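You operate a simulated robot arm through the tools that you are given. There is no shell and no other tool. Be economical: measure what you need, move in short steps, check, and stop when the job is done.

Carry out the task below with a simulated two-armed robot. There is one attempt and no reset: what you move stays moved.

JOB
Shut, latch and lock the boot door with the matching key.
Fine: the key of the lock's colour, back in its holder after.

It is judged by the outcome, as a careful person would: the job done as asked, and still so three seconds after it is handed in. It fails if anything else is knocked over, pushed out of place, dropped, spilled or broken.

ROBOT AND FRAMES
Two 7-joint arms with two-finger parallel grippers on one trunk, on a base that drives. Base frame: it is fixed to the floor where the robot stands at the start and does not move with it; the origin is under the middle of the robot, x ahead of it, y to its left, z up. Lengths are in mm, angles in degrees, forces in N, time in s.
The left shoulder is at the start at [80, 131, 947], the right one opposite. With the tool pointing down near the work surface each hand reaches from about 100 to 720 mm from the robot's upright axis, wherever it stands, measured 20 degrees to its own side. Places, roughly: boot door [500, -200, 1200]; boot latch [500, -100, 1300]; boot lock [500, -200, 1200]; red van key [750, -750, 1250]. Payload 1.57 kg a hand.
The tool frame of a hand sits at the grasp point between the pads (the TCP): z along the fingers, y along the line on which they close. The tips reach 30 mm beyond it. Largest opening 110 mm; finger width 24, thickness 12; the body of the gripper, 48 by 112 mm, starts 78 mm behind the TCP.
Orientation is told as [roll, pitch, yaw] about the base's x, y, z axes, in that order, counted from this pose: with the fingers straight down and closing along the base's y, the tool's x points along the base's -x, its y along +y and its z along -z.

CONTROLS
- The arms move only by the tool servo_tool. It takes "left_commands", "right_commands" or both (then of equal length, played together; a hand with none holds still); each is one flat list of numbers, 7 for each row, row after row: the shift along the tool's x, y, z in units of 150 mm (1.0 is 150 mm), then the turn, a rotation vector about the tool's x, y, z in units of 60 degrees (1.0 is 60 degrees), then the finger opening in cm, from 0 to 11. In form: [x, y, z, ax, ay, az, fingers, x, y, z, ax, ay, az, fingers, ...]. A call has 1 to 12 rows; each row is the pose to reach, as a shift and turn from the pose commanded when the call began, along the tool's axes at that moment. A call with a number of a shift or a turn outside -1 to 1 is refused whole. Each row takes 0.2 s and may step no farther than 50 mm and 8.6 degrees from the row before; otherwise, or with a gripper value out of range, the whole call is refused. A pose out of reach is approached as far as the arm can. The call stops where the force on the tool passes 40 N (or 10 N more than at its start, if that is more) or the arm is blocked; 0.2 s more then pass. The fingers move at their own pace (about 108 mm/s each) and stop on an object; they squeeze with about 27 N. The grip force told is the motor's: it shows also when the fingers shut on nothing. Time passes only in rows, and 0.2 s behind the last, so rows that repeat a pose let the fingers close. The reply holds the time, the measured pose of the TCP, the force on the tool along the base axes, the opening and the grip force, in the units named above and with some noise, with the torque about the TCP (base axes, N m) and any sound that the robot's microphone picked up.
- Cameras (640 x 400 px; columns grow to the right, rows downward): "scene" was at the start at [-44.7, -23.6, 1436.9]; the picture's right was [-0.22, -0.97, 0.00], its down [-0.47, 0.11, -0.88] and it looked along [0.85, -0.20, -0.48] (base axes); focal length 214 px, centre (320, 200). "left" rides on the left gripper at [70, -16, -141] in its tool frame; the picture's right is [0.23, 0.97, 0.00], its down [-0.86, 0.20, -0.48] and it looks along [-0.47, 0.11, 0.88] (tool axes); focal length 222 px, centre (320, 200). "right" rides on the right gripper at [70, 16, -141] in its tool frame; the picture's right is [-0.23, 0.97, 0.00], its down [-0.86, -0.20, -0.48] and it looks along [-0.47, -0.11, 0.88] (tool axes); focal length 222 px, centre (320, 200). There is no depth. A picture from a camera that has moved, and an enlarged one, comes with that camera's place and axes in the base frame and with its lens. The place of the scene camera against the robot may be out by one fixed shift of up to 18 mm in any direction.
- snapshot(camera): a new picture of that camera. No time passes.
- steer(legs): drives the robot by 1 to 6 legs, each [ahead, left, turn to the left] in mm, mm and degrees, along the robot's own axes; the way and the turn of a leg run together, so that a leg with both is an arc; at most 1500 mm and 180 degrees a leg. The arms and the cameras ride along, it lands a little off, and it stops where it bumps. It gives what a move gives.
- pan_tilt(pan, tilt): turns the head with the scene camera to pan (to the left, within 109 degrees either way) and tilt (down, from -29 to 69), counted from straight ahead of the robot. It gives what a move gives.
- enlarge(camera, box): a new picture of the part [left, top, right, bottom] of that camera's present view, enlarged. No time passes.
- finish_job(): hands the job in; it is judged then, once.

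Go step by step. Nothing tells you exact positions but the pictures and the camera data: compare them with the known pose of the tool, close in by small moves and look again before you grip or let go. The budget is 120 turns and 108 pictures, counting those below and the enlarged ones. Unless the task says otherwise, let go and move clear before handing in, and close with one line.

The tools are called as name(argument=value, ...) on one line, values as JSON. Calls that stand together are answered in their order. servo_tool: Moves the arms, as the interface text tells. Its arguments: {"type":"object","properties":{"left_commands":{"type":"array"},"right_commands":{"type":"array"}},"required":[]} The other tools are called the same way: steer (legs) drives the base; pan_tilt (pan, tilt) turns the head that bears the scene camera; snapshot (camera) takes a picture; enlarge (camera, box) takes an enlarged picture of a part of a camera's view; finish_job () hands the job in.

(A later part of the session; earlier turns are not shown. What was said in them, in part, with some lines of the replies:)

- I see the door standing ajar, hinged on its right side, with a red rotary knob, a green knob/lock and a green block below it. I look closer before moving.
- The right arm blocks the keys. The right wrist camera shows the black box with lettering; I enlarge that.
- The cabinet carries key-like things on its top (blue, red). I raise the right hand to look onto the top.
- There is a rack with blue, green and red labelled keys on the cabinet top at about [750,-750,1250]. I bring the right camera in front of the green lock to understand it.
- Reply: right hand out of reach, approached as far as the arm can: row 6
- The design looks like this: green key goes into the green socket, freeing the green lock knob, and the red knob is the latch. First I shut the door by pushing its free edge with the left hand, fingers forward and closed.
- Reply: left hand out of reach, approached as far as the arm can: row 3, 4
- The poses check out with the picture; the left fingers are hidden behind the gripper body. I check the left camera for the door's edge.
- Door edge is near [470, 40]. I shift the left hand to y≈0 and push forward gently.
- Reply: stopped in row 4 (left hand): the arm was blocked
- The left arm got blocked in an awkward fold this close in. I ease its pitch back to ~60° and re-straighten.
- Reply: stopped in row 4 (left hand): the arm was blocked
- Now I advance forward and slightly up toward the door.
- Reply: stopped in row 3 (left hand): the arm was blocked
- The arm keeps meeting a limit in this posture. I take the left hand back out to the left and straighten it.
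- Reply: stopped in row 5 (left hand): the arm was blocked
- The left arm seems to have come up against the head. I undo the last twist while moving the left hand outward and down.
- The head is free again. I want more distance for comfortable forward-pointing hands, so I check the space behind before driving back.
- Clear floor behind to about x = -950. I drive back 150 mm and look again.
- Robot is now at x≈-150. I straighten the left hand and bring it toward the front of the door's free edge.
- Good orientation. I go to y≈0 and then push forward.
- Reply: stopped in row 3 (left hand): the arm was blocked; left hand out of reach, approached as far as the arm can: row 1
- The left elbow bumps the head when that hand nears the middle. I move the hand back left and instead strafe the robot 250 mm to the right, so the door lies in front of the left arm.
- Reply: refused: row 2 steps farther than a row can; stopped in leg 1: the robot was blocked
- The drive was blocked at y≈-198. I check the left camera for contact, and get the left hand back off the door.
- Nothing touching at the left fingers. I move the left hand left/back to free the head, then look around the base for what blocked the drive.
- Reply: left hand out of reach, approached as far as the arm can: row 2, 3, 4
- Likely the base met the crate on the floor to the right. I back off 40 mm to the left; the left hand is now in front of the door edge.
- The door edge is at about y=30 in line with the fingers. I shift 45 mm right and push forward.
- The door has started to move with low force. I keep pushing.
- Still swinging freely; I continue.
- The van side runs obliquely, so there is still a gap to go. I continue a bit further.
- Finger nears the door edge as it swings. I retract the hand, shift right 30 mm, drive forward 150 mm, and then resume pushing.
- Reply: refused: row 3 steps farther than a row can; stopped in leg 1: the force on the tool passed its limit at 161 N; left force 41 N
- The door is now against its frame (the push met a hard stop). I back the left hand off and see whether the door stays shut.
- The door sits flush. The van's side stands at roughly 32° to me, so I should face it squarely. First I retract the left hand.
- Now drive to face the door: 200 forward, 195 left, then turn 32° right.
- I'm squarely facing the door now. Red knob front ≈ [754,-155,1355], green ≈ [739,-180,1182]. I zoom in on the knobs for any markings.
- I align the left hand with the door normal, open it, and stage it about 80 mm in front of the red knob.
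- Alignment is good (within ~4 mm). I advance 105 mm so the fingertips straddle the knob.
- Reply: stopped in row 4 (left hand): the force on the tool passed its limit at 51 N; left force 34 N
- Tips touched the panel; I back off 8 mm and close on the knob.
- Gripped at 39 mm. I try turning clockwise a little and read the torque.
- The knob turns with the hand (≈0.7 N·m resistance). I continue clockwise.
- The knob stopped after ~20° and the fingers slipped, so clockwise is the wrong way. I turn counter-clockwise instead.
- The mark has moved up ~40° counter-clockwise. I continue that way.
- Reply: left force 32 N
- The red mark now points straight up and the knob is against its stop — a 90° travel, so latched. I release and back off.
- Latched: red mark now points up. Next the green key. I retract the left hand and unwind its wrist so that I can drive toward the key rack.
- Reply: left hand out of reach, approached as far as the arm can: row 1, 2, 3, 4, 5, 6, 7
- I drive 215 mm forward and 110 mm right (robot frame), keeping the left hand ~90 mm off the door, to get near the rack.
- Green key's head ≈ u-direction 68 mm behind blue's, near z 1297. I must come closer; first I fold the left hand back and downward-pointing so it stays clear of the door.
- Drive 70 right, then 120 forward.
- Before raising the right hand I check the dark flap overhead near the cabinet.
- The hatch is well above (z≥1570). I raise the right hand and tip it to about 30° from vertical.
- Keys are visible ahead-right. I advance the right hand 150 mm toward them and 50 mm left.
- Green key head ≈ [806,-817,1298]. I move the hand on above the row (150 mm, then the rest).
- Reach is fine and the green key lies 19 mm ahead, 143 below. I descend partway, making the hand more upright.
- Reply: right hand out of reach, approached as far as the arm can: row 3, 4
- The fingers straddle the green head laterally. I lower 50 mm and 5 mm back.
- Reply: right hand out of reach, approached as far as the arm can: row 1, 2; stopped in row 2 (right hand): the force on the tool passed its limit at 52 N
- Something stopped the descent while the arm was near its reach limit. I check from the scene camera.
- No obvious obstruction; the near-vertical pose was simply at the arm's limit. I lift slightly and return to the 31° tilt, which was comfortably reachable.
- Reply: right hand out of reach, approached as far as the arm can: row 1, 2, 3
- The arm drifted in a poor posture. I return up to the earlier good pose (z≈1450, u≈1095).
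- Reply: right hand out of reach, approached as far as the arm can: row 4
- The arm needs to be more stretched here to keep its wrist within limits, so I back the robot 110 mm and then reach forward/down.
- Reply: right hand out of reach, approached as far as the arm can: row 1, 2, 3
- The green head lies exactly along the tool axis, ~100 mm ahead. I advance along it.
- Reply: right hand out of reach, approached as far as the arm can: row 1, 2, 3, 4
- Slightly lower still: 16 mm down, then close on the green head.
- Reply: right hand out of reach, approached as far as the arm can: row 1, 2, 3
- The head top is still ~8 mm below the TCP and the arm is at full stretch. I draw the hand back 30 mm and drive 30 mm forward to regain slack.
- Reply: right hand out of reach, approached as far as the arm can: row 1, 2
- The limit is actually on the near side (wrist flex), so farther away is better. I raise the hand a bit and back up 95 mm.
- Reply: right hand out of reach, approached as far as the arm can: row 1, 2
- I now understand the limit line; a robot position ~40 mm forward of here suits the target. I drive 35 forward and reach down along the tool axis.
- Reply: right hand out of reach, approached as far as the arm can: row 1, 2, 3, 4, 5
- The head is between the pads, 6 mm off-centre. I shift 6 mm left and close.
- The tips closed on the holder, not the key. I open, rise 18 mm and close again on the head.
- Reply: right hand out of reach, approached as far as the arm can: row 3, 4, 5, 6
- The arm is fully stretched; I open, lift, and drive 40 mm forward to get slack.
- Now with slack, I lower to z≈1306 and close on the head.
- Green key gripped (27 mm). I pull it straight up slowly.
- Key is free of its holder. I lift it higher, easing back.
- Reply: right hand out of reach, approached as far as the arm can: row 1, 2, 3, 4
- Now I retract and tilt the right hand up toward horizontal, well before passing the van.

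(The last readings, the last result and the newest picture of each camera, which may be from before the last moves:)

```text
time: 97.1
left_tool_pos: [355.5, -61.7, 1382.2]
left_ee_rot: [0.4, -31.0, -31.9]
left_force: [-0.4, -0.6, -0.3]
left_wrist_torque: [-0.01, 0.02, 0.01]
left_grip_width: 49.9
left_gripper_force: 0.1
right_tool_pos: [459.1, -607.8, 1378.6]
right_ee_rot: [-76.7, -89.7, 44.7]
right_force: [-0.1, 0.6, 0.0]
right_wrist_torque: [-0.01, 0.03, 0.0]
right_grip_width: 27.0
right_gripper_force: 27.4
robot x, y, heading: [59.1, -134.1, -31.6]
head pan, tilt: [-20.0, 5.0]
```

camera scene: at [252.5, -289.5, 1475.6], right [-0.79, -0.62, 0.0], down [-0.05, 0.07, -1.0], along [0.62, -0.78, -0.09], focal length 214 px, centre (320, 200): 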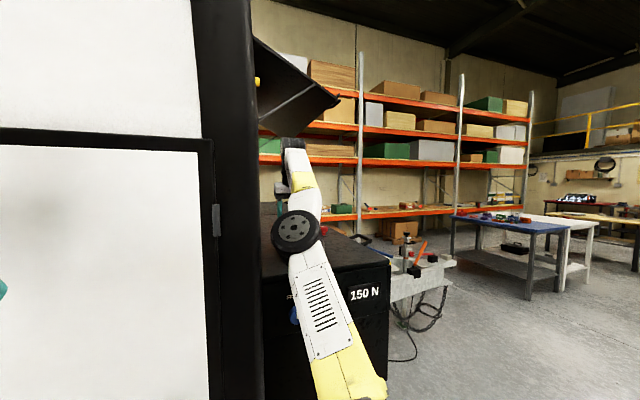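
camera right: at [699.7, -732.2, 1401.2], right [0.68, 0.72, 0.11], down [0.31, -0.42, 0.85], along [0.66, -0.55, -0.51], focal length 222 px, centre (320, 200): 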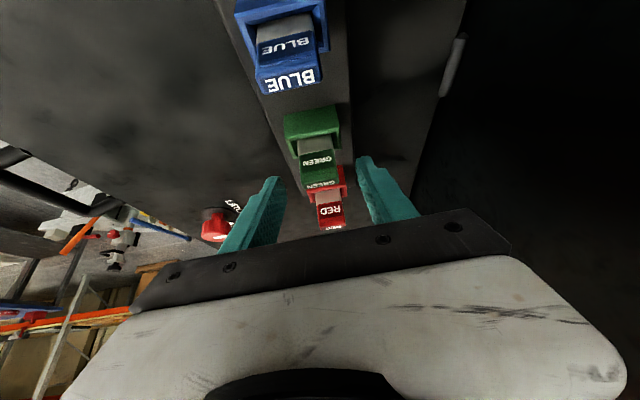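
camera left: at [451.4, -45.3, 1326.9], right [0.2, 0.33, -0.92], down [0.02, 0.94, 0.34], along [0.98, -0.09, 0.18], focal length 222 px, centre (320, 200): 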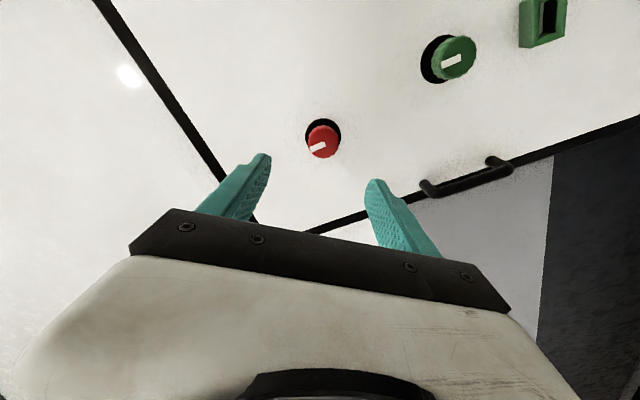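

Pitch is −90°. I retract a further 145 mm and lower 130 mm.

servo_tool(right_commands=[0.0, 0, -0.25, 0, 0, 0, 1, 0.1, 0, -0.5, 0, 0, 0, 1, 0.3, 0, -0.72, 0, 0, 0, 1, 0.55, 0, -0.9, 0, 0, 0, 1, 0.8, 0, -0.97, 0, 0, 0, 1])

steer(legs=[[0, 455, 0]])

snapshot(camera="right")

```text
time: 98.3
left_tool_pos: [356.4, -60.7, 1382.1]
left_ee_rot: [0.6, -30.9, -31.9]
left_force: [0.0, 0.4, 0.1]
left_wrist_torque: [0.0, 0.01, 0.01]
left_grip_width: 50.3
left_gripper_force: 0.0
right_tool_pos: [359.3, -563.5, 1333.0]
right_ee_rot: [-37.4, -89.6, 5.3]
right_force: [-0.5, 0.6, -0.6]
right_wrist_torque: [0.02, 0.03, -0.01]
right_grip_width: 27.1
right_gripper_force: 27.5
right hand out of reach, approached as far as the arm can: row 4, 5
robot x, y, heading: [63.5, -136.2, -31.7]
head pan, tilt: [-20.0, 5.0]
```

```text
time: 100.8
left_tool_pos: [570.2, 285.3, 1382.6]
left_ee_rot: [0.4, -30.9, -32.6]
left_force: [-0.4, 1.4, 1.0]
left_wrist_torque: [0.0, -0.04, 0.01]
left_grip_width: 49.9
left_gripper_force: 0.0
right_tool_pos: [569.1, -218.0, 1328.0]
right_ee_rot: [-3.2, -89.0, -29.3]
right_force: [-0.3, 0.4, -0.4]
right_wrist_torque: [0.04, 0.05, 0.02]
right_grip_width: 27.4
right_gripper_force: 27.0
robot x, y, heading: [277.5, 210.1, -32.5]
head pan, tilt: [-20.0, 5.0]
stopped in leg 1: the robot was blocked; the commanded pose is now the measured one
```

```text
13 pictures are left
camera right: at [457.9, -127.7, 1260.1], right [0.53, 0.82, 0.23], down [-0.5, 0.08, 0.86], along [0.69, -0.57, 0.45], focal length 222 px, centre (320, 200)
```

right: 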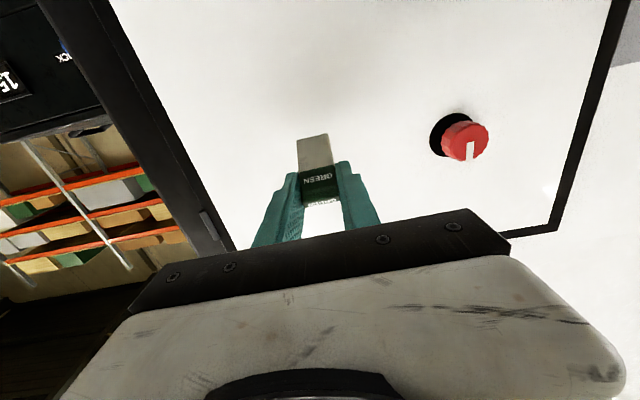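

The base met something on its left (probably the cart), so I immediately back off to the right, then back up and turn 15° left so the lock lies in the right arm's zone.

steer(legs=[[0, -35, 0], [-80, 0, 0], [0, 0, 15]])

pan_tilt(pan=-5, tilt=35)

snapshot(camera="scene")

```text
time: 103.2
left_tool_pos: [457.9, 370.5, 1382.0]
left_ee_rot: [0.3, -31.0, -17.6]
left_force: [0.0, -0.1, 0.1]
left_wrist_torque: [0.02, -0.04, 0.03]
left_grip_width: 50.1
left_gripper_force: 0.1
right_tool_pos: [588.0, -114.4, 1329.1]
right_ee_rot: [-6.2, -89.0, -11.3]
right_force: [0.5, -0.3, -0.7]
right_wrist_torque: [0.0, 0.04, -0.01]
right_grip_width: 27.2
right_gripper_force: 26.9
robot x, y, heading: [193.3, 228.1, -17.1]
head pan, tilt: [-20.0, 5.0]
```

```text
time: 104.2
left_tool_pos: [458.9, 371.2, 1382.6]
left_ee_rot: [0.4, -30.8, -17.6]
left_force: [0.3, 0.2, 0.0]
left_wrist_torque: [-0.02, -0.01, -0.01]
left_grip_width: 50.1
left_gripper_force: 0.1
right_tool_pos: [586.4, -112.7, 1329.6]
right_ee_rot: [-6.6, -89.0, -10.9]
right_force: [0.1, 0.6, -0.6]
right_wrist_torque: [-0.01, 0.04, -0.02]
right_grip_width: 27.1
right_gripper_force: 26.7
robot x, y, heading: [192.4, 224.0, -17.3]
head pan, tilt: [-5.0, 35.0]
```

```text
12 pictures are left
camera scene: at [146.3, 230.5, 1427.4], right [-0.38, -0.93, 0.0], down [-0.53, 0.22, -0.82], along [0.76, -0.31, -0.57], focal length 214 px, centre (320, 200)
```

scene: 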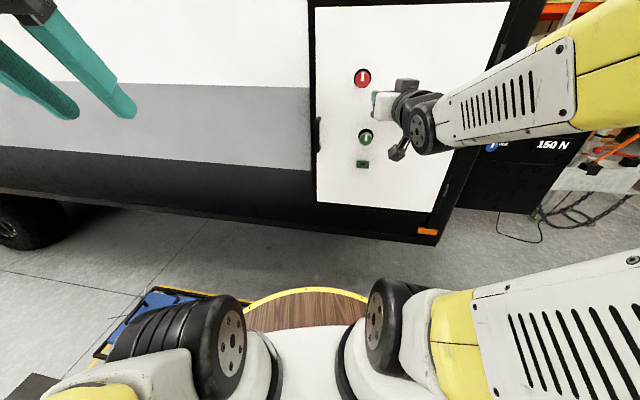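

Robot stands well now. The socket is at about u=700 (depth), v=240, z≈1094 (in door axes). I yaw the right hand square to the door while lowering it.

servo_tool(right_commands=[0.23, 0.03, 0.04, 0.06, 0, 0, 1, 0.46, 0.06, 0.08, 0.12, 0, 0, 1, 0.7, 0.09, 0.13, 0.18, 0, 0, 1, 0.93, 0.128, 0.17, 0.245, 0, 0, 1])

```text
time: 105.2
left_tool_pos: [457.7, 370.2, 1382.2]
left_ee_rot: [0.4, -30.9, -17.7]
left_force: [-0.4, 0.0, 0.2]
left_wrist_torque: [-0.05, -0.06, 0.0]
left_grip_width: 50.0
left_gripper_force: 0.0
right_tool_pos: [679.5, -113.1, 1228.3]
right_ee_rot: [-22.7, -88.9, -9.7]
right_force: [-0.4, 0.0, -1.1]
right_wrist_torque: [0.03, 0.01, -0.05]
right_grip_width: 27.1
right_gripper_force: 26.9
right hand out of reach, approached as far as the arm can: row 1, 2, 3, 4
robot x, y, heading: [189.6, 226.1, -17.4]
head pan, tilt: [-5.0, 35.0]
```

The hand was pushed forward by its near-limit; I back the robot up 130 mm to give the arm room.

steer(legs=[[-130, 0, 0]])

servo_tool(right_commands=[0, 0, 0, 0, -0.13, 0, 1, 0.1, 0, 0.1, 0, -0.26, 0, 1, 0.2, 0, 0.2, 0, -0.39, 0, 1, 0.3, 0, 0.3, 0, -0.517, 0, 1])

snapshot(camera="right")

```text
time: 106.5
left_tool_pos: [333.3, 410.1, 1381.5]
left_ee_rot: [0.4, -30.9, -17.6]
left_force: [0.8, 0.8, -1.0]
left_wrist_torque: [-0.03, 0.03, -0.03]
left_grip_width: 50.2
left_gripper_force: 0.1
right_tool_pos: [554.5, -74.1, 1227.1]
right_ee_rot: [-20.1, -88.9, -12.1]
right_force: [1.0, -0.1, -0.4]
right_wrist_torque: [0.02, -0.02, 0.03]
right_grip_width: 27.1
right_gripper_force: 27.1
robot x, y, heading: [64.5, 262.9, -17.5]
head pan, tilt: [-5.0, 35.0]
```

```text
time: 107.5
left_tool_pos: [332.8, 410.7, 1381.9]
left_ee_rot: [0.4, -30.9, -17.6]
left_force: [0.8, 1.3, -0.7]
left_wrist_torque: [-0.13, -0.03, -0.06]
left_grip_width: 50.0
left_gripper_force: 0.0
right_tool_pos: [592.3, -94.9, 1181.5]
right_ee_rot: [-178.6, -60.5, 147.0]
right_force: [0.4, 2.1, 0.4]
right_wrist_torque: [0.12, 0.05, -0.08]
right_grip_width: 26.8
right_gripper_force: 27.2
right hand out of reach, approached as far as the arm can: row 1, 2
robot x, y, heading: [65.6, 268.1, -17.3]
head pan, tilt: [-5.0, 35.0]
```

```text
11 pictures are left
camera right: at [524.4, -35.6, 1049.3], right [0.42, 0.89, 0.19], down [-0.81, 0.28, 0.51], along [0.4, -0.37, 0.84], focal length 222 px, centre (320, 200)
```

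right: 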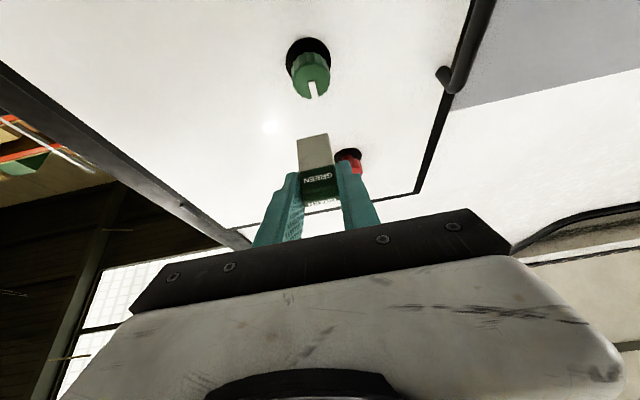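

Orientation for insertion is reached (key level, square to the door). I lower to the socket height at standoff.

servo_tool(right_commands=[0.22, 0.02, -0.03, 0, 0, 0, 1, 0.44, 0.04, -0.06, 0, 0, 0, 1, 0.66, 0.053, -0.09, 0, 0, 0, 1])

snapshot(camera="right")

```text
time: 108.3
left_tool_pos: [331.5, 411.0, 1382.3]
left_ee_rot: [0.4, -30.9, -17.6]
left_force: [0.0, 0.1, 0.1]
left_wrist_torque: [-0.01, 0.0, 0.0]
left_grip_width: 50.0
left_gripper_force: 0.1
right_tool_pos: [629.2, -110.4, 1089.2]
right_ee_rot: [-179.3, -59.9, 147.2]
right_force: [-0.2, 0.2, 0.9]
right_wrist_torque: [0.01, 0.02, 0.0]
right_grip_width: 27.3
right_gripper_force: 27.3
robot x, y, heading: [71.6, 265.3, -16.9]
head pan, tilt: [-5.0, 35.0]
```

```text
10 pictures are left
camera right: at [561.8, -51.6, 957.0], right [0.42, 0.89, 0.19], down [-0.82, 0.28, 0.5], along [0.39, -0.37, 0.84], focal length 222 px, centre (320, 200)
```

right: 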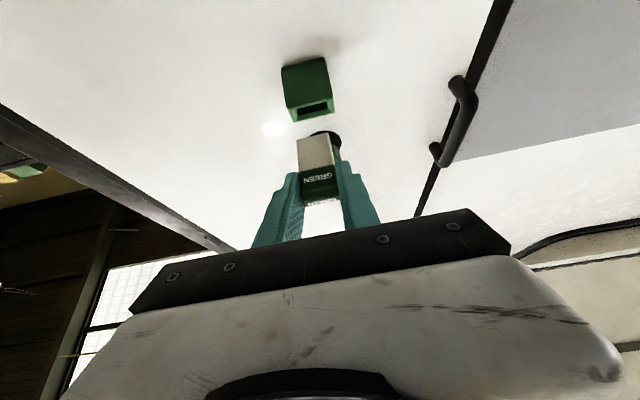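

The socket and blade are both in view. I zoom to align precisely.

enlarge(camera="right", box=[260, 40, 380, 220])

```text
2.22 times, centred on (320, 130) of right
camera zoom: at [561.8, -51.6, 957.0], right [0.42, 0.89, 0.19], down [-0.82, 0.28, 0.5], along [0.39, -0.37, 0.84], focal length 494 px, centre (320, 356)
```

zoom: 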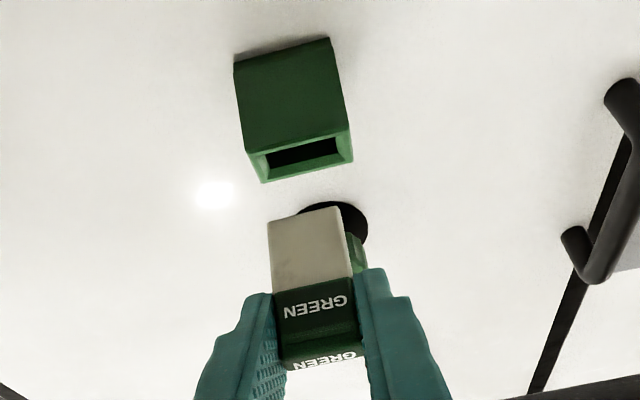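

Socket axis ≈ z 1095, v 240, opening at u≈696; the key tip is ~45 mm short of it and 4 mm low. I correct and insert gently.

servo_tool(right_commands=[-0.023, 0.003, 0.013, 0, -0.02, 0, 1, 0.043, 0.003, 0.129, 0, -0.02, 0, 1, 0.103, 0.003, 0.233, 0, -0.02, 0, 1, 0.143, 0.003, 0.302, 0, -0.02, 0, 1, 0.16, 0.003, 0.331, 0, -0.02, 0, 1, 0.177, 0.003, 0.36, 0, -0.02, 0, 1, 0.203, 0.003, 0.406, 0, -0.02, 0, 1])

enlarge(camera="right", box=[260, 40, 380, 220])

```text
time: 109.9
left_tool_pos: [332.0, 409.8, 1383.1]
left_ee_rot: [0.3, -30.8, -17.5]
left_force: [-0.5, 1.0, -1.1]
left_wrist_torque: [0.0, 0.02, 0.0]
left_grip_width: 50.3
left_gripper_force: 0.0
right_tool_pos: [687.0, -146.6, 1094.8]
right_ee_rot: [-179.4, -58.5, 147.3]
right_force: [-2.2, 7.8, -2.2]
right_wrist_torque: [0.15, 0.14, 0.14]
right_grip_width: 27.8
right_gripper_force: 26.4
robot x, y, heading: [68.2, 266.5, -17.7]
head pan, tilt: [-5.0, 35.0]
```

```text
2.22 times, centred on (320, 130) of right
camera zoom: at [623.1, -88.5, 960.6], right [0.42, 0.89, 0.19], down [-0.83, 0.29, 0.48], along [0.37, -0.36, 0.86], focal length 494 px, centre (320, 356)
```

zoom: 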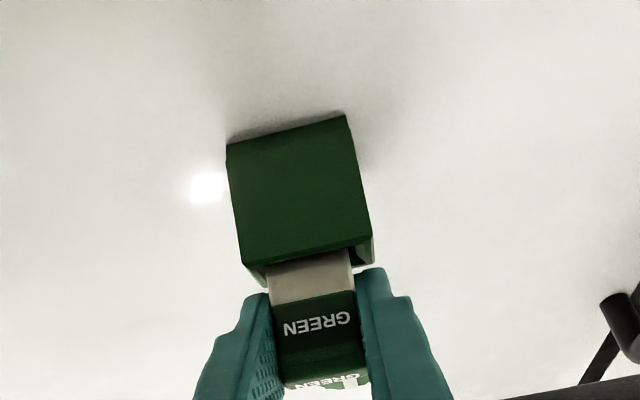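

The key is seated in the green socket. I release it and withdraw straight back.

servo_tool(right_commands=[0, 0, 0, 0, 0, 0, 4, 0, 0, 0, 0, 0, 0, 6, -0.1, 0, -0.19, 0, 0, 0, 7, -0.25, 0, -0.44, 0, 0, 0, 8, -0.4, 0, -0.69, 0, 0, 0, 8])

```text
time: 111.1
left_tool_pos: [333.1, 410.3, 1381.2]
left_ee_rot: [0.4, -30.9, -17.5]
left_force: [0.0, 0.1, -0.6]
left_wrist_torque: [-0.02, -0.02, -0.02]
left_grip_width: 50.2
left_gripper_force: 0.0
right_tool_pos: [585.0, -82.3, 1090.7]
right_ee_rot: [-179.4, -58.7, 147.3]
right_force: [-0.7, 0.4, 0.0]
right_wrist_torque: [0.03, -0.02, -0.01]
right_grip_width: 80.1
right_gripper_force: 0.1
robot x, y, heading: [69.6, 266.2, -17.2]
head pan, tilt: [-5.0, 35.0]
```

Now I raise the hand to the green knob's height, pitch −90°, still 80 mm off.

servo_tool(right_commands=[-0.1, 0, 0.08, 0, 0.1, 0, 8, -0.2, 0, 0.18, 0, 0.21, 0, 8, -0.3, 0, 0.3, 0, 0.32, 0, 8, -0.36, 0, 0.42, 0, 0.43, 0, 8, -0.405, 0, 0.555, 0, 0.52, 0, 8])

snapshot(camera="right")

```text
time: 112.3
left_tool_pos: [331.7, 409.7, 1381.5]
left_ee_rot: [0.5, -30.8, -17.6]
left_force: [0.3, -0.3, 0.1]
left_wrist_torque: [-0.01, 0.04, 0.01]
left_grip_width: 50.4
left_gripper_force: 0.1
right_tool_pos: [618.5, -105.3, 1184.3]
right_ee_rot: [-77.7, -89.7, 45.7]
right_force: [0.3, -0.7, -0.1]
right_wrist_torque: [-0.01, 0.01, -0.02]
right_grip_width: 80.1
right_gripper_force: 0.1
robot x, y, heading: [65.1, 263.6, -17.4]
head pan, tilt: [-5.0, 35.0]
```

```text
7 pictures are left
camera right: at [507.5, -15.5, 1114.9], right [0.52, 0.83, 0.22], down [-0.51, 0.09, 0.86], along [0.69, -0.56, 0.47], focal length 222 px, centre (320, 200)
```

right: 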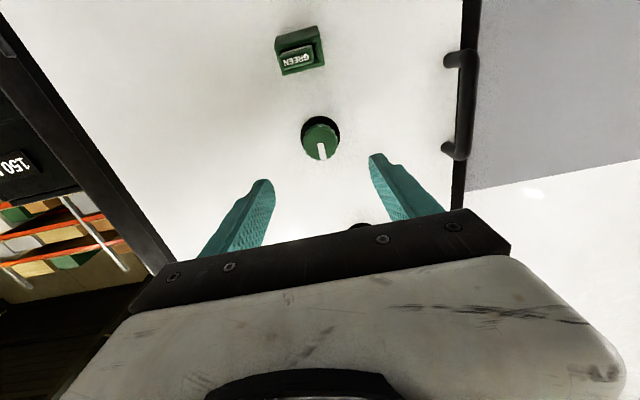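

Aligning (3 mm left, 5 mm down) and advancing 113 mm over the green knob, then closing.

servo_tool(right_commands=[0.033, 0.02, 0.2, 0, 0, 0, 8, 0.033, 0.02, 0.45, 0, 0, 0, 8, 0.033, 0.02, 0.65, 0, 0, 0, 8, 0.033, 0.02, 0.75, 0, 0, 0, 8, 0.033, 0.02, 0.75, 0, 0, 0, 4, 0.033, 0.02, 0.75, 0, 0, 0, 1, 0.033, 0.02, 0.75, 0, 0, 0, 1])

```text
time: 113.9
left_tool_pos: [331.5, 409.8, 1382.1]
left_ee_rot: [0.4, -30.9, -17.7]
left_force: [-0.8, -0.6, -1.1]
left_wrist_torque: [0.0, 0.02, -0.01]
left_grip_width: 50.2
left_gripper_force: 0.2
right_tool_pos: [713.1, -163.2, 1181.7]
right_ee_rot: [-98.2, -89.7, 65.9]
right_force: [-3.1, -4.6, 1.1]
right_wrist_torque: [0.1, 0.18, -0.31]
right_grip_width: 39.8
right_gripper_force: 44.4
robot x, y, heading: [62.6, 265.2, -17.2]
head pan, tilt: [-5.0, 35.0]
```

Gripped. By the FREE-up / LOCK-right pattern of the other lock, I turn clockwise first.

servo_tool(right_commands=[0, 0, 0, 0, 0, 0.13, 1, 0, 0, 0, 0, 0, 0.26, 1, 0, 0, 0, 0, 0, 0.39, 1, 0, 0, 0, 0, 0, 0.52, 1, 0, 0, 0, 0, 0, 0.65, 1, 0, 0, 0, 0, 0, 0.78, 1])

enlarge(camera="right", box=[220, 40, 420, 240])

```text
time: 115.3
left_tool_pos: [333.1, 409.2, 1382.9]
left_ee_rot: [0.4, -31.0, -17.6]
left_force: [-0.3, 0.1, 0.2]
left_wrist_torque: [0.0, 0.0, -0.01]
left_grip_width: 50.0
left_gripper_force: 0.1
right_tool_pos: [714.4, -162.2, 1180.7]
right_ee_rot: [89.9, -43.6, -122.2]
right_force: [-6.5, -9.9, -4.8]
right_wrist_torque: [-0.87, 0.63, -0.33]
right_grip_width: 39.4
right_gripper_force: 44.3
robot x, y, heading: [68.2, 260.8, -17.4]
head pan, tilt: [-5.0, 35.0]
```

```text
2.00 times, centred on (320, 140) of right
camera zoom: at [627.7, -34.9, 1143.3], right [0.27, 0.43, 0.86], down [-0.81, -0.39, 0.44], along [0.52, -0.82, 0.24], focal length 444 px, centre (320, 320)
```

zoom: 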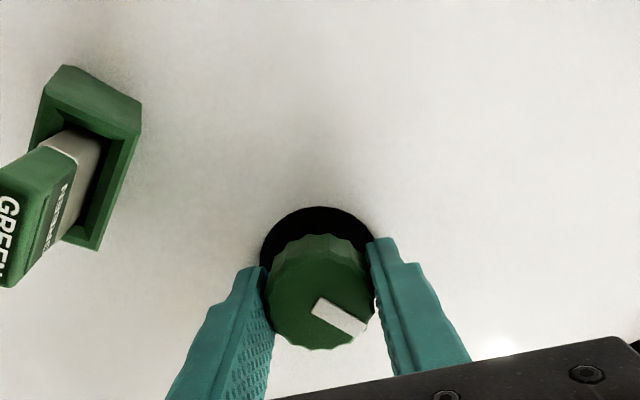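

The knob's mark stays upright: clockwise is blocked and the fingers slipped. I go back and turn counter-clockwise.

servo_tool(right_commands=[0, 0, 0, 0, 0, -0.13, 1, 0, 0, 0, 0, 0, -0.26, 1, 0, 0, 0, 0, 0, -0.39, 1, 0, 0, 0, 0, 0, -0.52, 1, 0, 0, 0, 0, 0, -0.65, 1, 0, 0, 0, 0, 0, -0.78, 1, 0, 0, 0, 0, 0, -0.9, 1, 0, 0, 0, 0, 0, -1.0, 1])

servo_tool(right_commands=[0, 0, 0, 0, 0, -0.13, 1, 0, 0, 0, 0, 0, -0.26, 1, 0, 0, 0, 0, 0, -0.39, 1, 0, 0, 0, 0, 0, -0.52, 1])

enlarge(camera="right", box=[220, 40, 420, 240])

```text
time: 117.1
left_tool_pos: [331.9, 410.3, 1383.4]
left_ee_rot: [0.4, -31.0, -17.7]
left_force: [-1.1, -0.1, -0.1]
left_wrist_torque: [-0.01, -0.01, -0.06]
left_grip_width: 50.2
left_gripper_force: 0.1
right_tool_pos: [715.9, -162.1, 1181.6]
right_ee_rot: [-90.4, -76.4, 58.1]
right_force: [-5.5, -9.5, -1.5]
right_wrist_torque: [0.98, -0.52, -0.28]
right_grip_width: 38.5
right_gripper_force: 44.5
robot x, y, heading: [62.0, 263.2, -17.0]
head pan, tilt: [-5.0, 35.0]
```

```text
time: 118.1
left_tool_pos: [332.1, 410.0, 1381.4]
left_ee_rot: [0.3, -30.9, -17.6]
left_force: [-0.2, 0.3, -0.1]
left_wrist_torque: [-0.02, -0.01, 0.03]
left_grip_width: 50.1
left_gripper_force: 0.1
right_tool_pos: [715.8, -162.6, 1182.0]
right_ee_rot: [-90.2, -45.1, 58.0]
right_force: [-4.6, -5.9, 3.6]
right_wrist_torque: [0.91, -0.56, -0.24]
right_grip_width: 39.4
right_gripper_force: 44.8
robot x, y, heading: [67.9, 267.1, -17.0]
head pan, tilt: [-5.0, 35.0]
```

```text
2.00 times, centred on (320, 140) of right
camera zoom: at [575.7, -118.1, 1119.3], right [0.45, 0.72, -0.53], down [-0.16, 0.65, 0.75], along [0.88, -0.25, 0.41], focal length 444 px, centre (320, 320)
```

zoom: 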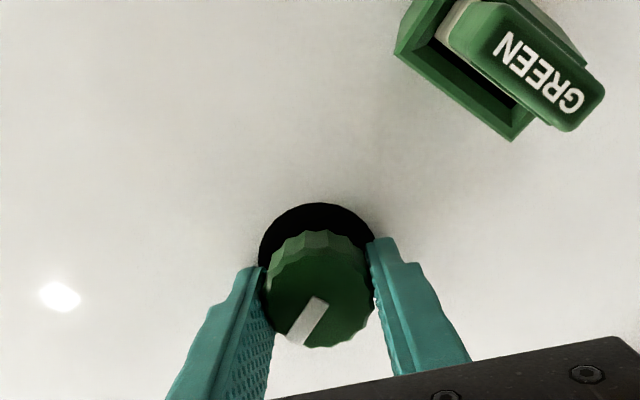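

The mark still points up, so the lock is blocked both ways; the key is probably not fully home. I release the knob, back off, and will press the key in further.

servo_tool(right_commands=[0, 0, 0, 0, 0, 0, 8, 0, 0, 0, 0, 0, 0, 8, 0, 0, -0.3, 0, 0, 0, 8, 0, 0, -0.6, 0, 0, 0.13, 4, 0, 0, -0.7, 0, 0, 0.26, 0, 0, 0, -0.7, 0, 0, 0.39, 0, 0, 0, -0.7, 0, 0, 0.52, 0, 0, 0, -0.7, 0, 0, 0.64, 0, 0, 0, -0.7, 0, 0, 0.745, 0])

```text
time: 120.1
left_tool_pos: [332.4, 410.9, 1383.3]
left_ee_rot: [0.5, -30.9, -17.7]
left_force: [-0.1, 0.3, -0.3]
left_wrist_torque: [0.03, -0.03, 0.0]
left_grip_width: 50.3
left_gripper_force: 0.0
right_tool_pos: [626.1, -105.0, 1180.3]
right_ee_rot: [118.2, -89.9, -150.4]
right_force: [0.2, 0.8, 1.1]
right_wrist_torque: [-0.01, 0.01, -0.01]
right_grip_width: 0.1
right_gripper_force: 20.6
robot x, y, heading: [67.1, 264.1, -17.2]
head pan, tilt: [-5.0, 35.0]
```

Lowering in line with the key head and pressing forward gently.

servo_tool(right_commands=[0.2, -0.01, 0, 0, 0, 0, 0, 0.4, -0.013, 0, 0, 0, 0, 0, 0.567, -0.013, 0, 0, 0, 0, 0, 0.567, -0.013, 0.12, 0, 0, 0, 0, 0.567, -0.013, 0.18, 0, 0, 0, 0, 0.567, -0.013, 0.22, 0, 0, 0, 0, 0.567, -0.013, 0.25, 0, 0, 0, 0, 0.567, -0.013, 0.28, 0, 0, 0, 0])

```text
time: 121.9
left_tool_pos: [332.3, 411.2, 1383.0]
left_ee_rot: [0.4, -30.9, -17.6]
left_force: [0.3, -0.1, 0.0]
left_wrist_torque: [-0.02, 0.0, -0.04]
left_grip_width: 50.2
left_gripper_force: 0.1
right_tool_pos: [661.5, -130.1, 1096.4]
right_ee_rot: [-72.1, -89.9, 39.9]
right_force: [-1.8, 0.1, 0.4]
right_wrist_torque: [0.01, 0.01, 0.0]
right_grip_width: 0.0
right_gripper_force: 22.0
robot x, y, heading: [68.5, 264.3, -17.3]
head pan, tilt: [-5.0, 35.0]
```

Contact is just beginning (−2 N). I press on in 3–4 mm steps.

servo_tool(right_commands=[0, 0, 0.025, 0, 0, 0, 0, 0, 0, 0.05, 0, 0, 0, 0, 0, 0, 0.075, 0, 0, 0, 0, 0, 0, 0.1, 0, 0, 0, 0, 0, 0, 0.125, 0, 0, 0, 0, 0, 0, 0.15, 0, 0, 0, 0])

```text
time: 122.4
left_tool_pos: [330.7, 411.7, 1383.7]
left_ee_rot: [0.5, -30.9, -17.5]
left_force: [0.3, 0.8, -0.9]
left_wrist_torque: [-0.03, -0.02, -0.03]
left_grip_width: 50.1
left_gripper_force: 0.1
right_tool_pos: [663.7, -130.1, 1098.6]
right_ee_rot: [-169.5, -89.6, 137.3]
right_force: [-23.3, 12.4, 7.7]
right_wrist_torque: [-0.13, -0.12, -0.17]
right_grip_width: 0.0
right_gripper_force: 21.0
robot x, y, heading: [66.4, 259.8, -17.3]
head pan, tilt: [-5.0, 35.0]
stopped in row 2 (right hand): the force on the tool passed its limit at 46 N (the readings are from after the stop); the commanded pose is now the measured one
```

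The key was ~2 mm short and is now firmly bottomed. I go back to the knob and try again, reading the torque about its axis.

servo_tool(right_commands=[0, 0, -0.2, 0, 0, 0, 0, 0, 0, -0.4, 0, 0, 0, 4, -0.28, 0, -0.4, 0, 0, 0, 8, -0.55, 0, -0.4, 0, 0, 0, 8, -0.55, 0, -0.1, 0, 0, 0, 8, -0.55, 0, 0.2, 0, 0, 0, 8, -0.55, 0, 0.4, 0, 0, 0, 8, -0.55, 0, 0.4, 0, 0, 0, 3, -0.55, 0, 0.4, 0, 0, 0, 1, -0.55, 0, 0.4, 0, 0, 0, 1])

servo_tool(right_commands=[0, 0, 0, 0, 0, 0.1, 1, 0, 0, 0, 0, 0, 0.2, 1, 0, 0, 0, 0, 0, 0.3, 1])

```text
time: 124.6
left_tool_pos: [331.2, 409.9, 1382.2]
left_ee_rot: [0.4, -30.9, -17.6]
left_force: [-0.1, 0.1, -0.1]
left_wrist_torque: [-0.02, -0.02, 0.01]
left_grip_width: 50.0
left_gripper_force: 0.1
right_tool_pos: [714.6, -162.7, 1178.9]
right_ee_rot: [-156.7, -89.8, 124.6]
right_force: [1.1, 0.9, 0.1]
right_wrist_torque: [0.26, 0.37, -0.19]
right_grip_width: 39.7
right_gripper_force: 44.5
robot x, y, heading: [60.4, 264.2, -17.2]
head pan, tilt: [-5.0, 35.0]
```

```text
time: 125.4
left_tool_pos: [332.4, 410.4, 1382.7]
left_ee_rot: [0.4, -30.9, -17.6]
left_force: [0.2, 0.2, 0.4]
left_wrist_torque: [0.01, 0.01, -0.01]
left_grip_width: 49.9
left_gripper_force: 0.1
right_tool_pos: [715.3, -163.5, 1178.5]
right_ee_rot: [90.3, -72.1, -122.3]
right_force: [-4.0, 5.9, -4.5]
right_wrist_torque: [-0.33, -0.51, -0.44]
right_grip_width: 39.5
right_gripper_force: 44.4
robot x, y, heading: [65.1, 267.0, -17.2]
head pan, tilt: [-5.0, 35.0]
```

Torque about the axis is near zero — the knob now turns clockwise. I continue.

servo_tool(right_commands=[0, 0, 0, 0, 0, 0.13, 1, 0, 0, 0, 0, 0, 0.26, 1, 0, 0, 0, 0, 0, 0.39, 1, 0, 0, 0, 0, 0, 0.52, 1, 0, 0, 0, 0, 0, 0.65, 1, 0, 0, 0, 0, 0, 0.78, 1])

servo_tool(right_commands=[0, 0, 0, 0, 0, 0.13, 1, 0, 0, 0, 0, 0, 0.26, 1, 0, 0, 0, 0, 0, 0.39, 1, 0, 0, 0, 0, 0, 0.52, 1])

enlarge(camera="right", box=[220, 40, 420, 240])

```text
time: 126.8
left_tool_pos: [332.8, 410.2, 1383.1]
left_ee_rot: [0.4, -30.9, -17.6]
left_force: [-0.7, 0.4, -0.1]
left_wrist_torque: [0.01, 0.03, -0.04]
left_grip_width: 50.2
left_gripper_force: 0.0
right_tool_pos: [715.4, -163.0, 1179.5]
right_ee_rot: [90.0, -25.0, -122.1]
right_force: [-5.9, 10.5, -5.0]
right_wrist_torque: [0.03, 0.12, -0.44]
right_grip_width: 39.8
right_gripper_force: 44.7
robot x, y, heading: [66.3, 266.4, -16.9]
head pan, tilt: [-5.0, 35.0]
```

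```text
time: 127.8
left_tool_pos: [333.3, 411.5, 1382.3]
left_ee_rot: [0.4, -30.9, -17.6]
left_force: [0.3, 1.0, -0.5]
left_wrist_torque: [0.01, -0.02, 0.0]
left_grip_width: 49.9
left_gripper_force: 0.1
right_tool_pos: [713.9, -163.9, 1178.8]
right_ee_rot: [90.1, 6.0, -122.2]
right_force: [-9.9, 8.0, -6.4]
right_wrist_torque: [-0.37, 0.65, 0.11]
right_grip_width: 39.4
right_gripper_force: 44.9
robot x, y, heading: [67.4, 263.5, -17.2]
head pan, tilt: [-5.0, 35.0]
```

```text
2.00 times, centred on (320, 140) of right
camera zoom: at [630.9, -31.0, 1202.1], right [-0.18, -0.28, 0.94], down [-0.85, -0.45, -0.29], along [0.5, -0.85, -0.16], focal length 444 px, centre (320, 320)
```

zoom: 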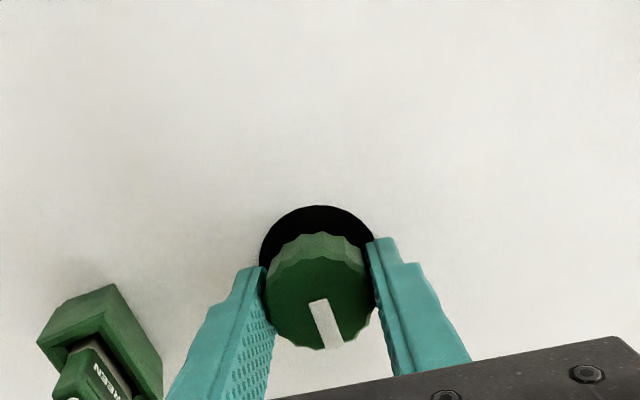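

The mark points right and the knob is at its stop: locked. I release the knob, back off and unroll the wrist.

servo_tool(right_commands=[0, 0, 0, 0, 0, 0, 8, 0, 0, 0, 0, 0, 0, 8, 0, 0, -0.3, 0, 0, 0, 8, 0, 0, -0.6, 0, 0, -0.13, 8, 0, 0, -0.8, 0, 0, -0.26, 8, 0, 0, -0.8, 0, 0, -0.39, 8, 0, 0, -0.8, 0, 0, -0.52, 8, 0, 0, -0.8, 0, 0, -0.65, 8, 0, 0, -0.8, 0, 0, -0.78, 8, 0, 0, -0.8, 0, 0, -0.9, 8, 0, 0, -0.8, 0, 0, -1.0, 8])

servo_tool(right_commands=[0, 0, 0, 0, 0, -0.13, 8, 0, 0, 0, 0, 0, -0.26, 8, 0, 0, 0, 0, 0, -0.39, 8, 0, 0, 0, 0, 0, -0.5, 8, 0, 0, 0, 0, 0, -0.6, 8])

```text
time: 130.2
left_tool_pos: [331.5, 410.7, 1383.4]
left_ee_rot: [0.4, -30.9, -17.6]
left_force: [-0.1, 0.4, 1.0]
left_wrist_torque: [0.0, 0.04, 0.04]
left_grip_width: 50.0
left_gripper_force: 0.0
right_tool_pos: [613.4, -99.0, 1180.0]
right_ee_rot: [90.3, -54.3, -122.3]
right_force: [0.9, 0.0, -0.2]
right_wrist_torque: [-0.03, 0.01, -0.01]
right_grip_width: 79.9
right_gripper_force: 0.1
robot x, y, heading: [66.2, 266.9, -17.0]
head pan, tilt: [-5.0, 35.0]
```

```text
time: 131.4
left_tool_pos: [331.8, 410.7, 1383.0]
left_ee_rot: [0.4, -31.0, -17.6]
left_force: [-0.5, -0.7, 0.3]
left_wrist_torque: [0.02, -0.03, -0.01]
left_grip_width: 50.2
left_gripper_force: 0.0
right_tool_pos: [613.9, -98.3, 1180.2]
right_ee_rot: [-133.2, -89.8, 100.9]
right_force: [0.7, 0.1, 0.2]
right_wrist_torque: [0.0, 0.01, 0.02]
right_grip_width: 80.0
right_gripper_force: 0.0
robot x, y, heading: [66.1, 263.9, -17.4]
head pan, tilt: [-5.0, 35.0]
```

Now back to the insertion orientation in front of the key.

servo_tool(right_commands=[0.14, 0, 0.0, 0, -0.13, 0, 6, 0.28, -0.005, 0.0, 0, -0.26, 0, 6, 0.42, -0.011, 0.0, 0, -0.39, 0, 6, 0.567, -0.011, 0.1, 0, -0.525, 0, 6, 0.567, -0.011, 0.18, 0, -0.525, 0, 6])

enlarge(camera="right", box=[220, 40, 420, 220])

```text
time: 132.6
left_tool_pos: [331.9, 409.6, 1383.0]
left_ee_rot: [0.3, -30.9, -17.6]
left_force: [-0.1, -0.5, 0.7]
left_wrist_torque: [0.01, -0.04, -0.01]
left_grip_width: 50.2
left_gripper_force: 0.0
right_tool_pos: [634.9, -114.0, 1096.0]
right_ee_rot: [-179.9, -58.2, 147.9]
right_force: [0.1, 0.4, 0.4]
right_wrist_torque: [0.01, 0.0, 0.0]
right_grip_width: 60.0
right_gripper_force: 0.0
robot x, y, heading: [67.0, 261.8, -17.1]
head pan, tilt: [-5.0, 35.0]
```

```text
2.22 times, centred on (320, 130) of right
camera zoom: at [573.1, -56.5, 960.5], right [0.42, 0.89, 0.19], down [-0.83, 0.29, 0.48], along [0.37, -0.36, 0.86], focal length 494 px, centre (320, 356)
```

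zoom: 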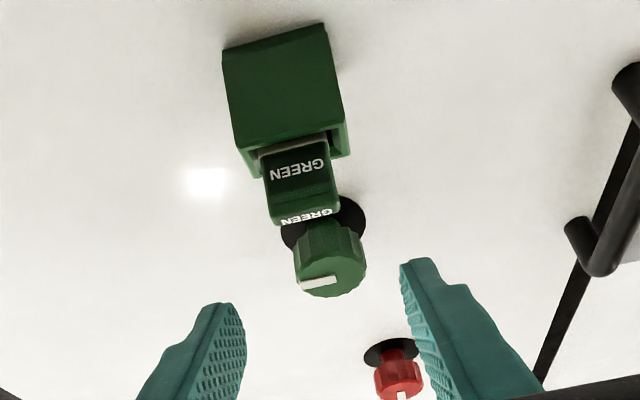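

The press had seated the key fully; the lock mark is horizontal. I advance and grip the key's head again.

servo_tool(right_commands=[0.08, 0, 0.13, 0, 0, 0, 6, 0.16, 0, 0.26, 0, 0, 0, 6, 0.217, 0, 0.352, 0, 0, 0, 6, 0.217, 0, 0.352, 0, 0, 0, 4, 0.217, 0, 0.352, 0, 0, 0, 1, 0.217, 0, 0.352, 0, 0, 0, 1])

```text
time: 134.0
left_tool_pos: [332.3, 410.6, 1383.1]
left_ee_rot: [0.4, -30.8, -17.6]
left_force: [0.4, 0.2, 0.8]
left_wrist_torque: [0.01, 0.04, 0.01]
left_grip_width: 50.1
left_gripper_force: 0.0
right_tool_pos: [689.7, -146.8, 1096.2]
right_ee_rot: [-179.9, -58.3, 148.0]
right_force: [8.8, 10.2, 2.7]
right_wrist_torque: [-0.41, -0.16, 1.06]
right_grip_width: 43.5
right_gripper_force: 45.2
robot x, y, heading: [67.6, 262.3, -17.2]
head pan, tilt: [-5.0, 35.0]
```

That closed on the socket body; I open, back 8 mm and close again.

servo_tool(right_commands=[0, 0, 0, 0, 0, 0, 6, 0, 0, 0, 0, 0, 0, 6, -0.028, 0, -0.045, 0, 0, 0, 6, -0.028, 0, -0.045, 0, 0, 0, 3, -0.028, 0, -0.045, 0, 0, 0, 1, -0.028, 0, -0.045, 0, 0, 0, 1])

```text
time: 135.4
left_tool_pos: [332.3, 410.2, 1382.9]
left_ee_rot: [0.3, -30.9, -17.7]
left_force: [0.6, -0.5, -0.5]
left_wrist_torque: [0.03, -0.02, 0.03]
left_grip_width: 50.0
left_gripper_force: 0.0
right_tool_pos: [681.2, -142.3, 1096.7]
right_ee_rot: [-179.8, -58.4, 147.8]
right_force: [0.3, 2.7, -0.3]
right_wrist_torque: [0.03, 0.02, 0.08]
right_grip_width: 27.0
right_gripper_force: 27.0
robot x, y, heading: [70.2, 264.0, -17.5]
head pan, tilt: [-5.0, 35.0]
```

Key head gripped (27 mm). I pull the key straight out.

servo_tool(right_commands=[-0.035, 0, -0.057, 0, 0, 0, 1, -0.1, 0, -0.16, 0, 0, 0, 1, -0.21, 0, -0.34, 0, 0, 0, 1, -0.35, 0, -0.567, 0, 0, 0, 1])

enlarge(camera="right", box=[220, 40, 420, 220])

```text
time: 136.4
left_tool_pos: [331.9, 410.3, 1382.4]
left_ee_rot: [0.4, -30.9, -17.6]
left_force: [-0.4, -0.4, -0.7]
left_wrist_torque: [0.02, 0.01, 0.03]
left_grip_width: 50.1
left_gripper_force: 0.0
right_tool_pos: [595.6, -92.7, 1093.3]
right_ee_rot: [-180.0, -58.3, 147.8]
right_force: [0.4, 0.0, -0.6]
right_wrist_torque: [0.0, 0.01, 0.05]
right_grip_width: 26.9
right_gripper_force: 27.2
robot x, y, heading: [62.4, 263.7, -17.4]
head pan, tilt: [-5.0, 35.0]
```

```text
2.22 times, centred on (320, 130) of right
camera zoom: at [533.1, -33.8, 959.4], right [0.42, 0.89, 0.19], down [-0.83, 0.29, 0.48], along [0.37, -0.36, 0.86], focal length 494 px, centre (320, 356)
```

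zoom: 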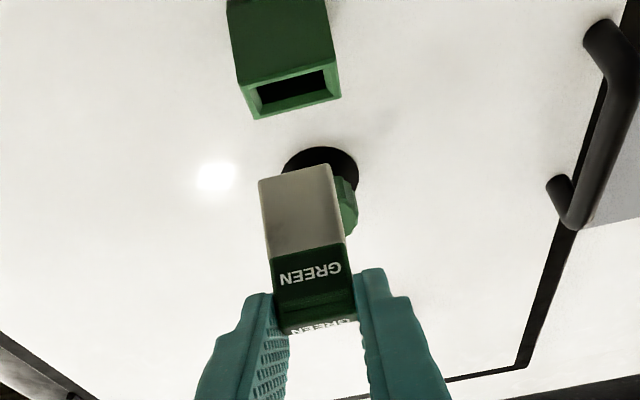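

Key is out. I raise the hand back off the door while tipping it back toward vertical.

servo_tool(right_commands=[-0.12, 0, 0.0, 0, 0.14, 0, 1, -0.24, 0, 0.02, 0, 0.28, 0, 1, -0.36, 0, 0.06, 0, 0.42, 0, 1, -0.48, 0, 0.12, 0, 0.56, 0, 1, -0.6, 0, 0.18, 0, 0.7, 0, 1, -0.72, 0, 0.23, 0, 0.84, 0, 1, -0.843, 0, 0.285, 0, 0.98, 0, 1])

steer(legs=[[0, 0, -14.4], [0, -343, 0]])

```text
time: 138.0
left_tool_pos: [332.1, 411.2, 1382.5]
left_ee_rot: [0.5, -30.8, -17.6]
left_force: [0.3, -0.4, 0.4]
left_wrist_torque: [0.02, 0.03, 0.0]
left_grip_width: 50.1
left_gripper_force: 0.0
right_tool_pos: [573.2, -74.8, 1225.3]
right_ee_rot: [0.2, -62.9, -32.1]
right_force: [0.4, -0.2, 0.1]
right_wrist_torque: [-0.01, 0.01, -0.02]
right_grip_width: 26.8
right_gripper_force: 26.8
right hand out of reach, approached as far as the arm can: row 3
robot x, y, heading: [65.4, 261.2, -17.3]
head pan, tilt: [-5.0, 35.0]
```

```text
time: 141.2
left_tool_pos: [176.7, 42.0, 1383.1]
left_ee_rot: [0.3, -30.9, -31.9]
left_force: [0.4, -0.5, 0.4]
left_wrist_torque: [0.03, 0.02, -0.02]
left_grip_width: 50.2
left_gripper_force: 0.1
right_tool_pos: [289.4, -486.4, 1224.5]
right_ee_rot: [0.0, -62.8, -46.3]
right_force: [0.3, 0.4, -0.8]
right_wrist_torque: [-0.01, 0.01, 0.01]
right_grip_width: 27.0
right_gripper_force: 27.3
robot x, y, heading: [-122.6, -32.8, -31.8]
head pan, tilt: [-5.0, 35.0]
```

Robot is back facing squarely. I raise the hand and restore the 31° tilt.

servo_tool(right_commands=[-0.18, 0, -0.09, 0, 0.106, 0, 1, -0.36, 0, -0.18, 0, 0.212, 0, 1, -0.54, 0, -0.27, 0, 0.318, 0, 1, -0.72, 0, -0.36, 0, 0.424, 0, 1, -0.889, 0, -0.457, 0, 0.528, 0, 1])

steer(legs=[[0, 12, 0], [200, 0, 0]])

```text
time: 142.4
left_tool_pos: [176.1, 42.3, 1382.4]
left_ee_rot: [0.4, -30.9, -31.9]
left_force: [-0.1, 0.3, 0.5]
left_wrist_torque: [-0.04, 0.02, 0.04]
left_grip_width: 50.2
left_gripper_force: 0.0
right_tool_pos: [287.9, -486.7, 1374.6]
right_ee_rot: [-0.1, -30.9, -46.3]
right_force: [-0.7, -0.1, 0.0]
right_wrist_torque: [-0.02, 0.0, 0.01]
right_grip_width: 27.2
right_gripper_force: 27.0
robot x, y, heading: [-118.0, -26.1, -31.6]
head pan, tilt: [-5.0, 35.0]
```

```text
time: 144.3
left_tool_pos: [355.8, -53.4, 1382.8]
left_ee_rot: [0.4, -31.0, -31.8]
left_force: [-0.1, -0.3, 0.3]
left_wrist_torque: [0.0, -0.03, 0.02]
left_grip_width: 50.1
left_gripper_force: 0.1
right_tool_pos: [468.8, -584.0, 1373.7]
right_ee_rot: [0.0, -31.2, -46.2]
right_force: [-0.2, 0.3, 0.2]
right_wrist_torque: [0.0, 0.0, -0.02]
right_grip_width: 26.9
right_gripper_force: 26.8
robot x, y, heading: [60.6, -129.8, -31.6]
head pan, tilt: [-5.0, 35.0]
```

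I correct yaw to match the rack, move to v≈−269 and rise to z≈1434.

servo_tool(right_commands=[-0.08, -0.045, -0.11, -0.04, 0, -0.07, 1, -0.16, -0.09, -0.22, -0.08, 0, -0.14, 1, -0.236, -0.135, -0.325, -0.124, 0, -0.206, 1, -0.236, -0.135, -0.325, -0.124, 0, -0.206, 1])

```text
time: 145.3
left_tool_pos: [356.5, -55.0, 1382.2]
left_ee_rot: [0.4, -30.9, -31.9]
left_force: [0.5, 1.3, -0.3]
left_wrist_torque: [-0.06, 0.03, -0.07]
left_grip_width: 50.1
left_gripper_force: 0.1
right_tool_pos: [458.0, -602.4, 1435.3]
right_ee_rot: [-0.1, -31.1, -31.8]
right_force: [-0.4, 0.0, 0.6]
right_wrist_torque: [-0.04, 0.05, -0.02]
right_grip_width: 27.0
right_gripper_force: 26.8
robot x, y, heading: [64.4, -128.4, -31.5]
head pan, tilt: [-5.0, 35.0]
```

Aligned with the rack's line. I drive 253 mm forward.

steer(legs=[[253, 0, 0]])

```text
time: 147.2
left_tool_pos: [574.5, -186.9, 1383.0]
left_ee_rot: [0.3, -30.9, -31.8]
left_force: [0.2, 0.4, 0.2]
left_wrist_torque: [0.01, -0.01, 0.0]
left_grip_width: 50.1
left_gripper_force: 0.0
right_tool_pos: [674.9, -735.7, 1434.9]
right_ee_rot: [-0.2, -31.2, -31.9]
right_force: [0.4, 0.5, 0.4]
right_wrist_torque: [-0.01, -0.02, 0.01]
right_grip_width: 26.8
right_gripper_force: 26.9
robot x, y, heading: [281.1, -258.4, -31.4]
head pan, tilt: [-5.0, 35.0]
```

Moving the key forward over the rack at height.

servo_tool(right_commands=[-0.2, -0.002, 0.147, 0, 0, 0, 1, -0.41, -0.005, 0.294, 0, 0, 0, 1, -0.62, -0.007, 0.44, 0, 0, 0, 1, -0.82, -0.009, 0.587, 0, 0, 0, 1, -0.82, -0.009, 0.587, 0, 0, 0, 1])

```text
time: 148.4
left_tool_pos: [572.7, -186.2, 1381.8]
left_ee_rot: [0.4, -30.9, -31.8]
left_force: [0.2, 0.0, -0.9]
left_wrist_torque: [0.03, 0.0, -0.01]
left_grip_width: 50.2
left_gripper_force: 0.1
right_tool_pos: [792.5, -798.5, 1413.0]
right_ee_rot: [-0.1, -31.1, -32.0]
right_force: [-0.4, 0.5, -0.3]
right_wrist_torque: [0.01, 0.01, 0.02]
right_grip_width: 26.8
right_gripper_force: 27.1
right hand out of reach, approached as far as the arm can: row 4, 5
robot x, y, heading: [278.3, -264.2, -31.5]
head pan, tilt: [-5.0, 35.0]
```

At the reach edge; lowering brings it within reach. I lower to z≈1360, still above the holder.

servo_tool(right_commands=[0.11, 0, 0.18, 0, 0, 0, 1, 0.216, 0, 0.36, 0, 0, 0, 1, 0.216, 0, 0.36, 0, 0, 0, 1])

enlarge(camera="right", box=[220, 60, 420, 240])

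```text
time: 149.2
left_tool_pos: [573.7, -186.1, 1383.4]
left_ee_rot: [0.4, -30.9, -31.8]
left_force: [-0.1, -0.3, -0.4]
left_wrist_torque: [0.02, 0.0, 0.04]
left_grip_width: 50.2
left_gripper_force: 0.0
right_tool_pos: [793.3, -798.2, 1352.4]
right_ee_rot: [-0.1, -31.2, -31.9]
right_force: [0.9, 0.5, -0.9]
right_wrist_torque: [0.0, 0.02, -0.03]
right_grip_width: 26.7
right_gripper_force: 26.4
robot x, y, heading: [279.9, -261.1, -31.8]
head pan, tilt: [-5.0, 35.0]
```

```text
2.22 times, centred on (320, 150) of right
camera zoom: at [688.5, -713.1, 1435.8], right [0.68, 0.72, 0.12], down [0.31, -0.42, 0.85], along [0.67, -0.54, -0.51], focal length 494 px, centre (320, 311)
```

zoom: 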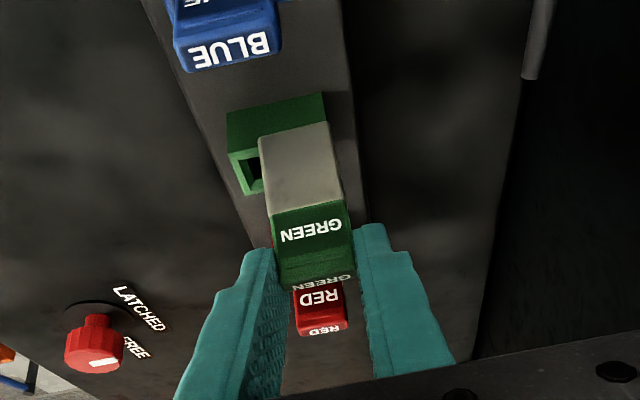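

The key is ~18 mm short and ~11 mm left of the holder, matching the pose readings. I correct at this height.

servo_tool(right_commands=[-0.044, -0.036, 0.042, 0, 0, 0, 1, -0.088, -0.073, 0.084, 0, 0, 0, 1, -0.088, -0.073, 0.084, 0, 0, 0, 1])

```text
time: 150.0
left_tool_pos: [574.2, -186.2, 1383.6]
left_ee_rot: [0.5, -31.0, -31.7]
left_force: [0.3, 0.8, -0.2]
left_wrist_torque: [0.0, -0.01, -0.04]
left_grip_width: 50.2
left_gripper_force: 0.0
right_tool_pos: [801.9, -815.8, 1348.9]
right_ee_rot: [-0.1, -31.2, -31.9]
right_force: [0.1, 0.2, -0.7]
right_wrist_torque: [0.01, 0.01, -0.02]
right_grip_width: 26.9
right_gripper_force: 26.6
robot x, y, heading: [279.6, -260.7, -31.6]
head pan, tilt: [-5.0, 35.0]
```

XY now equals the original grasp within ~1 mm. I use a last look to confirm the blade over the slot.

enlarge(camera="right", box=[250, 80, 370, 200])

```text
3.33 times, centred on (310, 140) of right
camera zoom: at [697.9, -732.0, 1432.1], right [0.68, 0.72, 0.12], down [0.31, -0.42, 0.85], along [0.67, -0.54, -0.51], focal length 740 px, centre (353, 400)
```

zoom: 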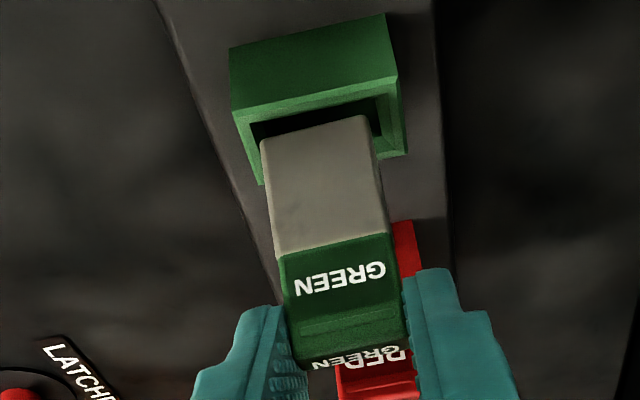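

The blade stands over the slot. I lower it slowly 28 mm (2 mm further in) with force stop.

servo_tool(right_commands=[-0.012, 0, 0.007, 0, 0, 0, 1, 0.013, 0, 0.047, 0, 0, 0, 1, 0.037, 0, 0.087, 0, 0, 0, 1, 0.061, 0, 0.127, 0, 0, 0, 1, 0.085, 0, 0.167, 0, 0, 0, 1])

```text
time: 151.2
left_tool_pos: [572.5, -186.4, 1382.2]
left_ee_rot: [0.4, -30.9, -31.9]
left_force: [0.1, 0.6, 0.2]
left_wrist_torque: [-0.02, 0.02, -0.02]
left_grip_width: 49.9
left_gripper_force: 0.1
right_tool_pos: [804.1, -816.1, 1322.4]
right_ee_rot: [0.0, -31.4, -31.8]
right_force: [-0.2, 1.4, 10.6]
right_wrist_torque: [-0.03, -0.14, -0.32]
right_grip_width: 26.9
right_gripper_force: 27.4
robot x, y, heading: [280.3, -261.4, -31.7]
head pan, tilt: [-5.0, 35.0]
```

Bottomed at z≈1322 exactly as predicted for a seated key (11 N upward). I release and lift straight away.

servo_tool(right_commands=[0, 0, 0, 0, 0, 0, 4, 0, 0, 0, 0, 0, 0, 5.5, 0, 0, 0, 0, 0, 0, 5.5, -0.06, 0, -0.1, 0, 0, 0, 5.5, -0.1, 0, -0.25, 0, 0, 0, 5.5, -0.12, 0, -0.45, 0, 0, 0, 5.5, -0.12, 0, -0.65, 0, 0, 0, 5.5])

```text
time: 152.8
left_tool_pos: [573.5, -187.2, 1382.8]
left_ee_rot: [0.4, -30.9, -31.9]
left_force: [0.5, -0.7, 0.1]
left_wrist_torque: [0.0, 0.01, 0.0]
left_grip_width: 50.2
left_gripper_force: 0.0
right_tool_pos: [772.2, -800.1, 1413.9]
right_ee_rot: [-0.1, -31.2, -32.0]
right_force: [0.7, -0.4, 0.2]
right_wrist_torque: [0.01, -0.02, 0.0]
right_grip_width: 55.1
right_gripper_force: 0.1
robot x, y, heading: [281.0, -262.0, -31.5]
head pan, tilt: [-5.0, 35.0]
```

The hand is clear above the rack. I back the robot off so nothing is near the rack or door.

steer(legs=[[-180, 0, 0]])

```text
time: 154.3
left_tool_pos: [419.3, -93.0, 1382.0]
left_ee_rot: [0.5, -30.9, -31.8]
left_force: [0.1, -0.3, 0.4]
left_wrist_torque: [-0.02, -0.01, -0.04]
left_grip_width: 50.0
left_gripper_force: 0.2
right_tool_pos: [620.1, -705.2, 1414.3]
right_ee_rot: [0.0, -31.1, -31.9]
right_force: [0.7, -0.2, -0.1]
right_wrist_torque: [-0.02, 0.01, 0.0]
right_grip_width: 55.1
right_gripper_force: 0.0
robot x, y, heading: [123.5, -169.0, -31.7]
head pan, tilt: [-5.0, 35.0]
```

Both hands are empty and clear of the van and the key rack, so I hand in the job.

finish_job()

```text
The job is handed in.
```

The boot door is shut, latched and locked with the green key, and the key is back in the green holder. I had no pictures left to check the key after letting go; the depth and force readings fit it being fully seated. The base was also blocked twice while driving, probably by the floor crate on the right and the blue cart on the left. I backed off each time but couldn't confirm that neither was moved.
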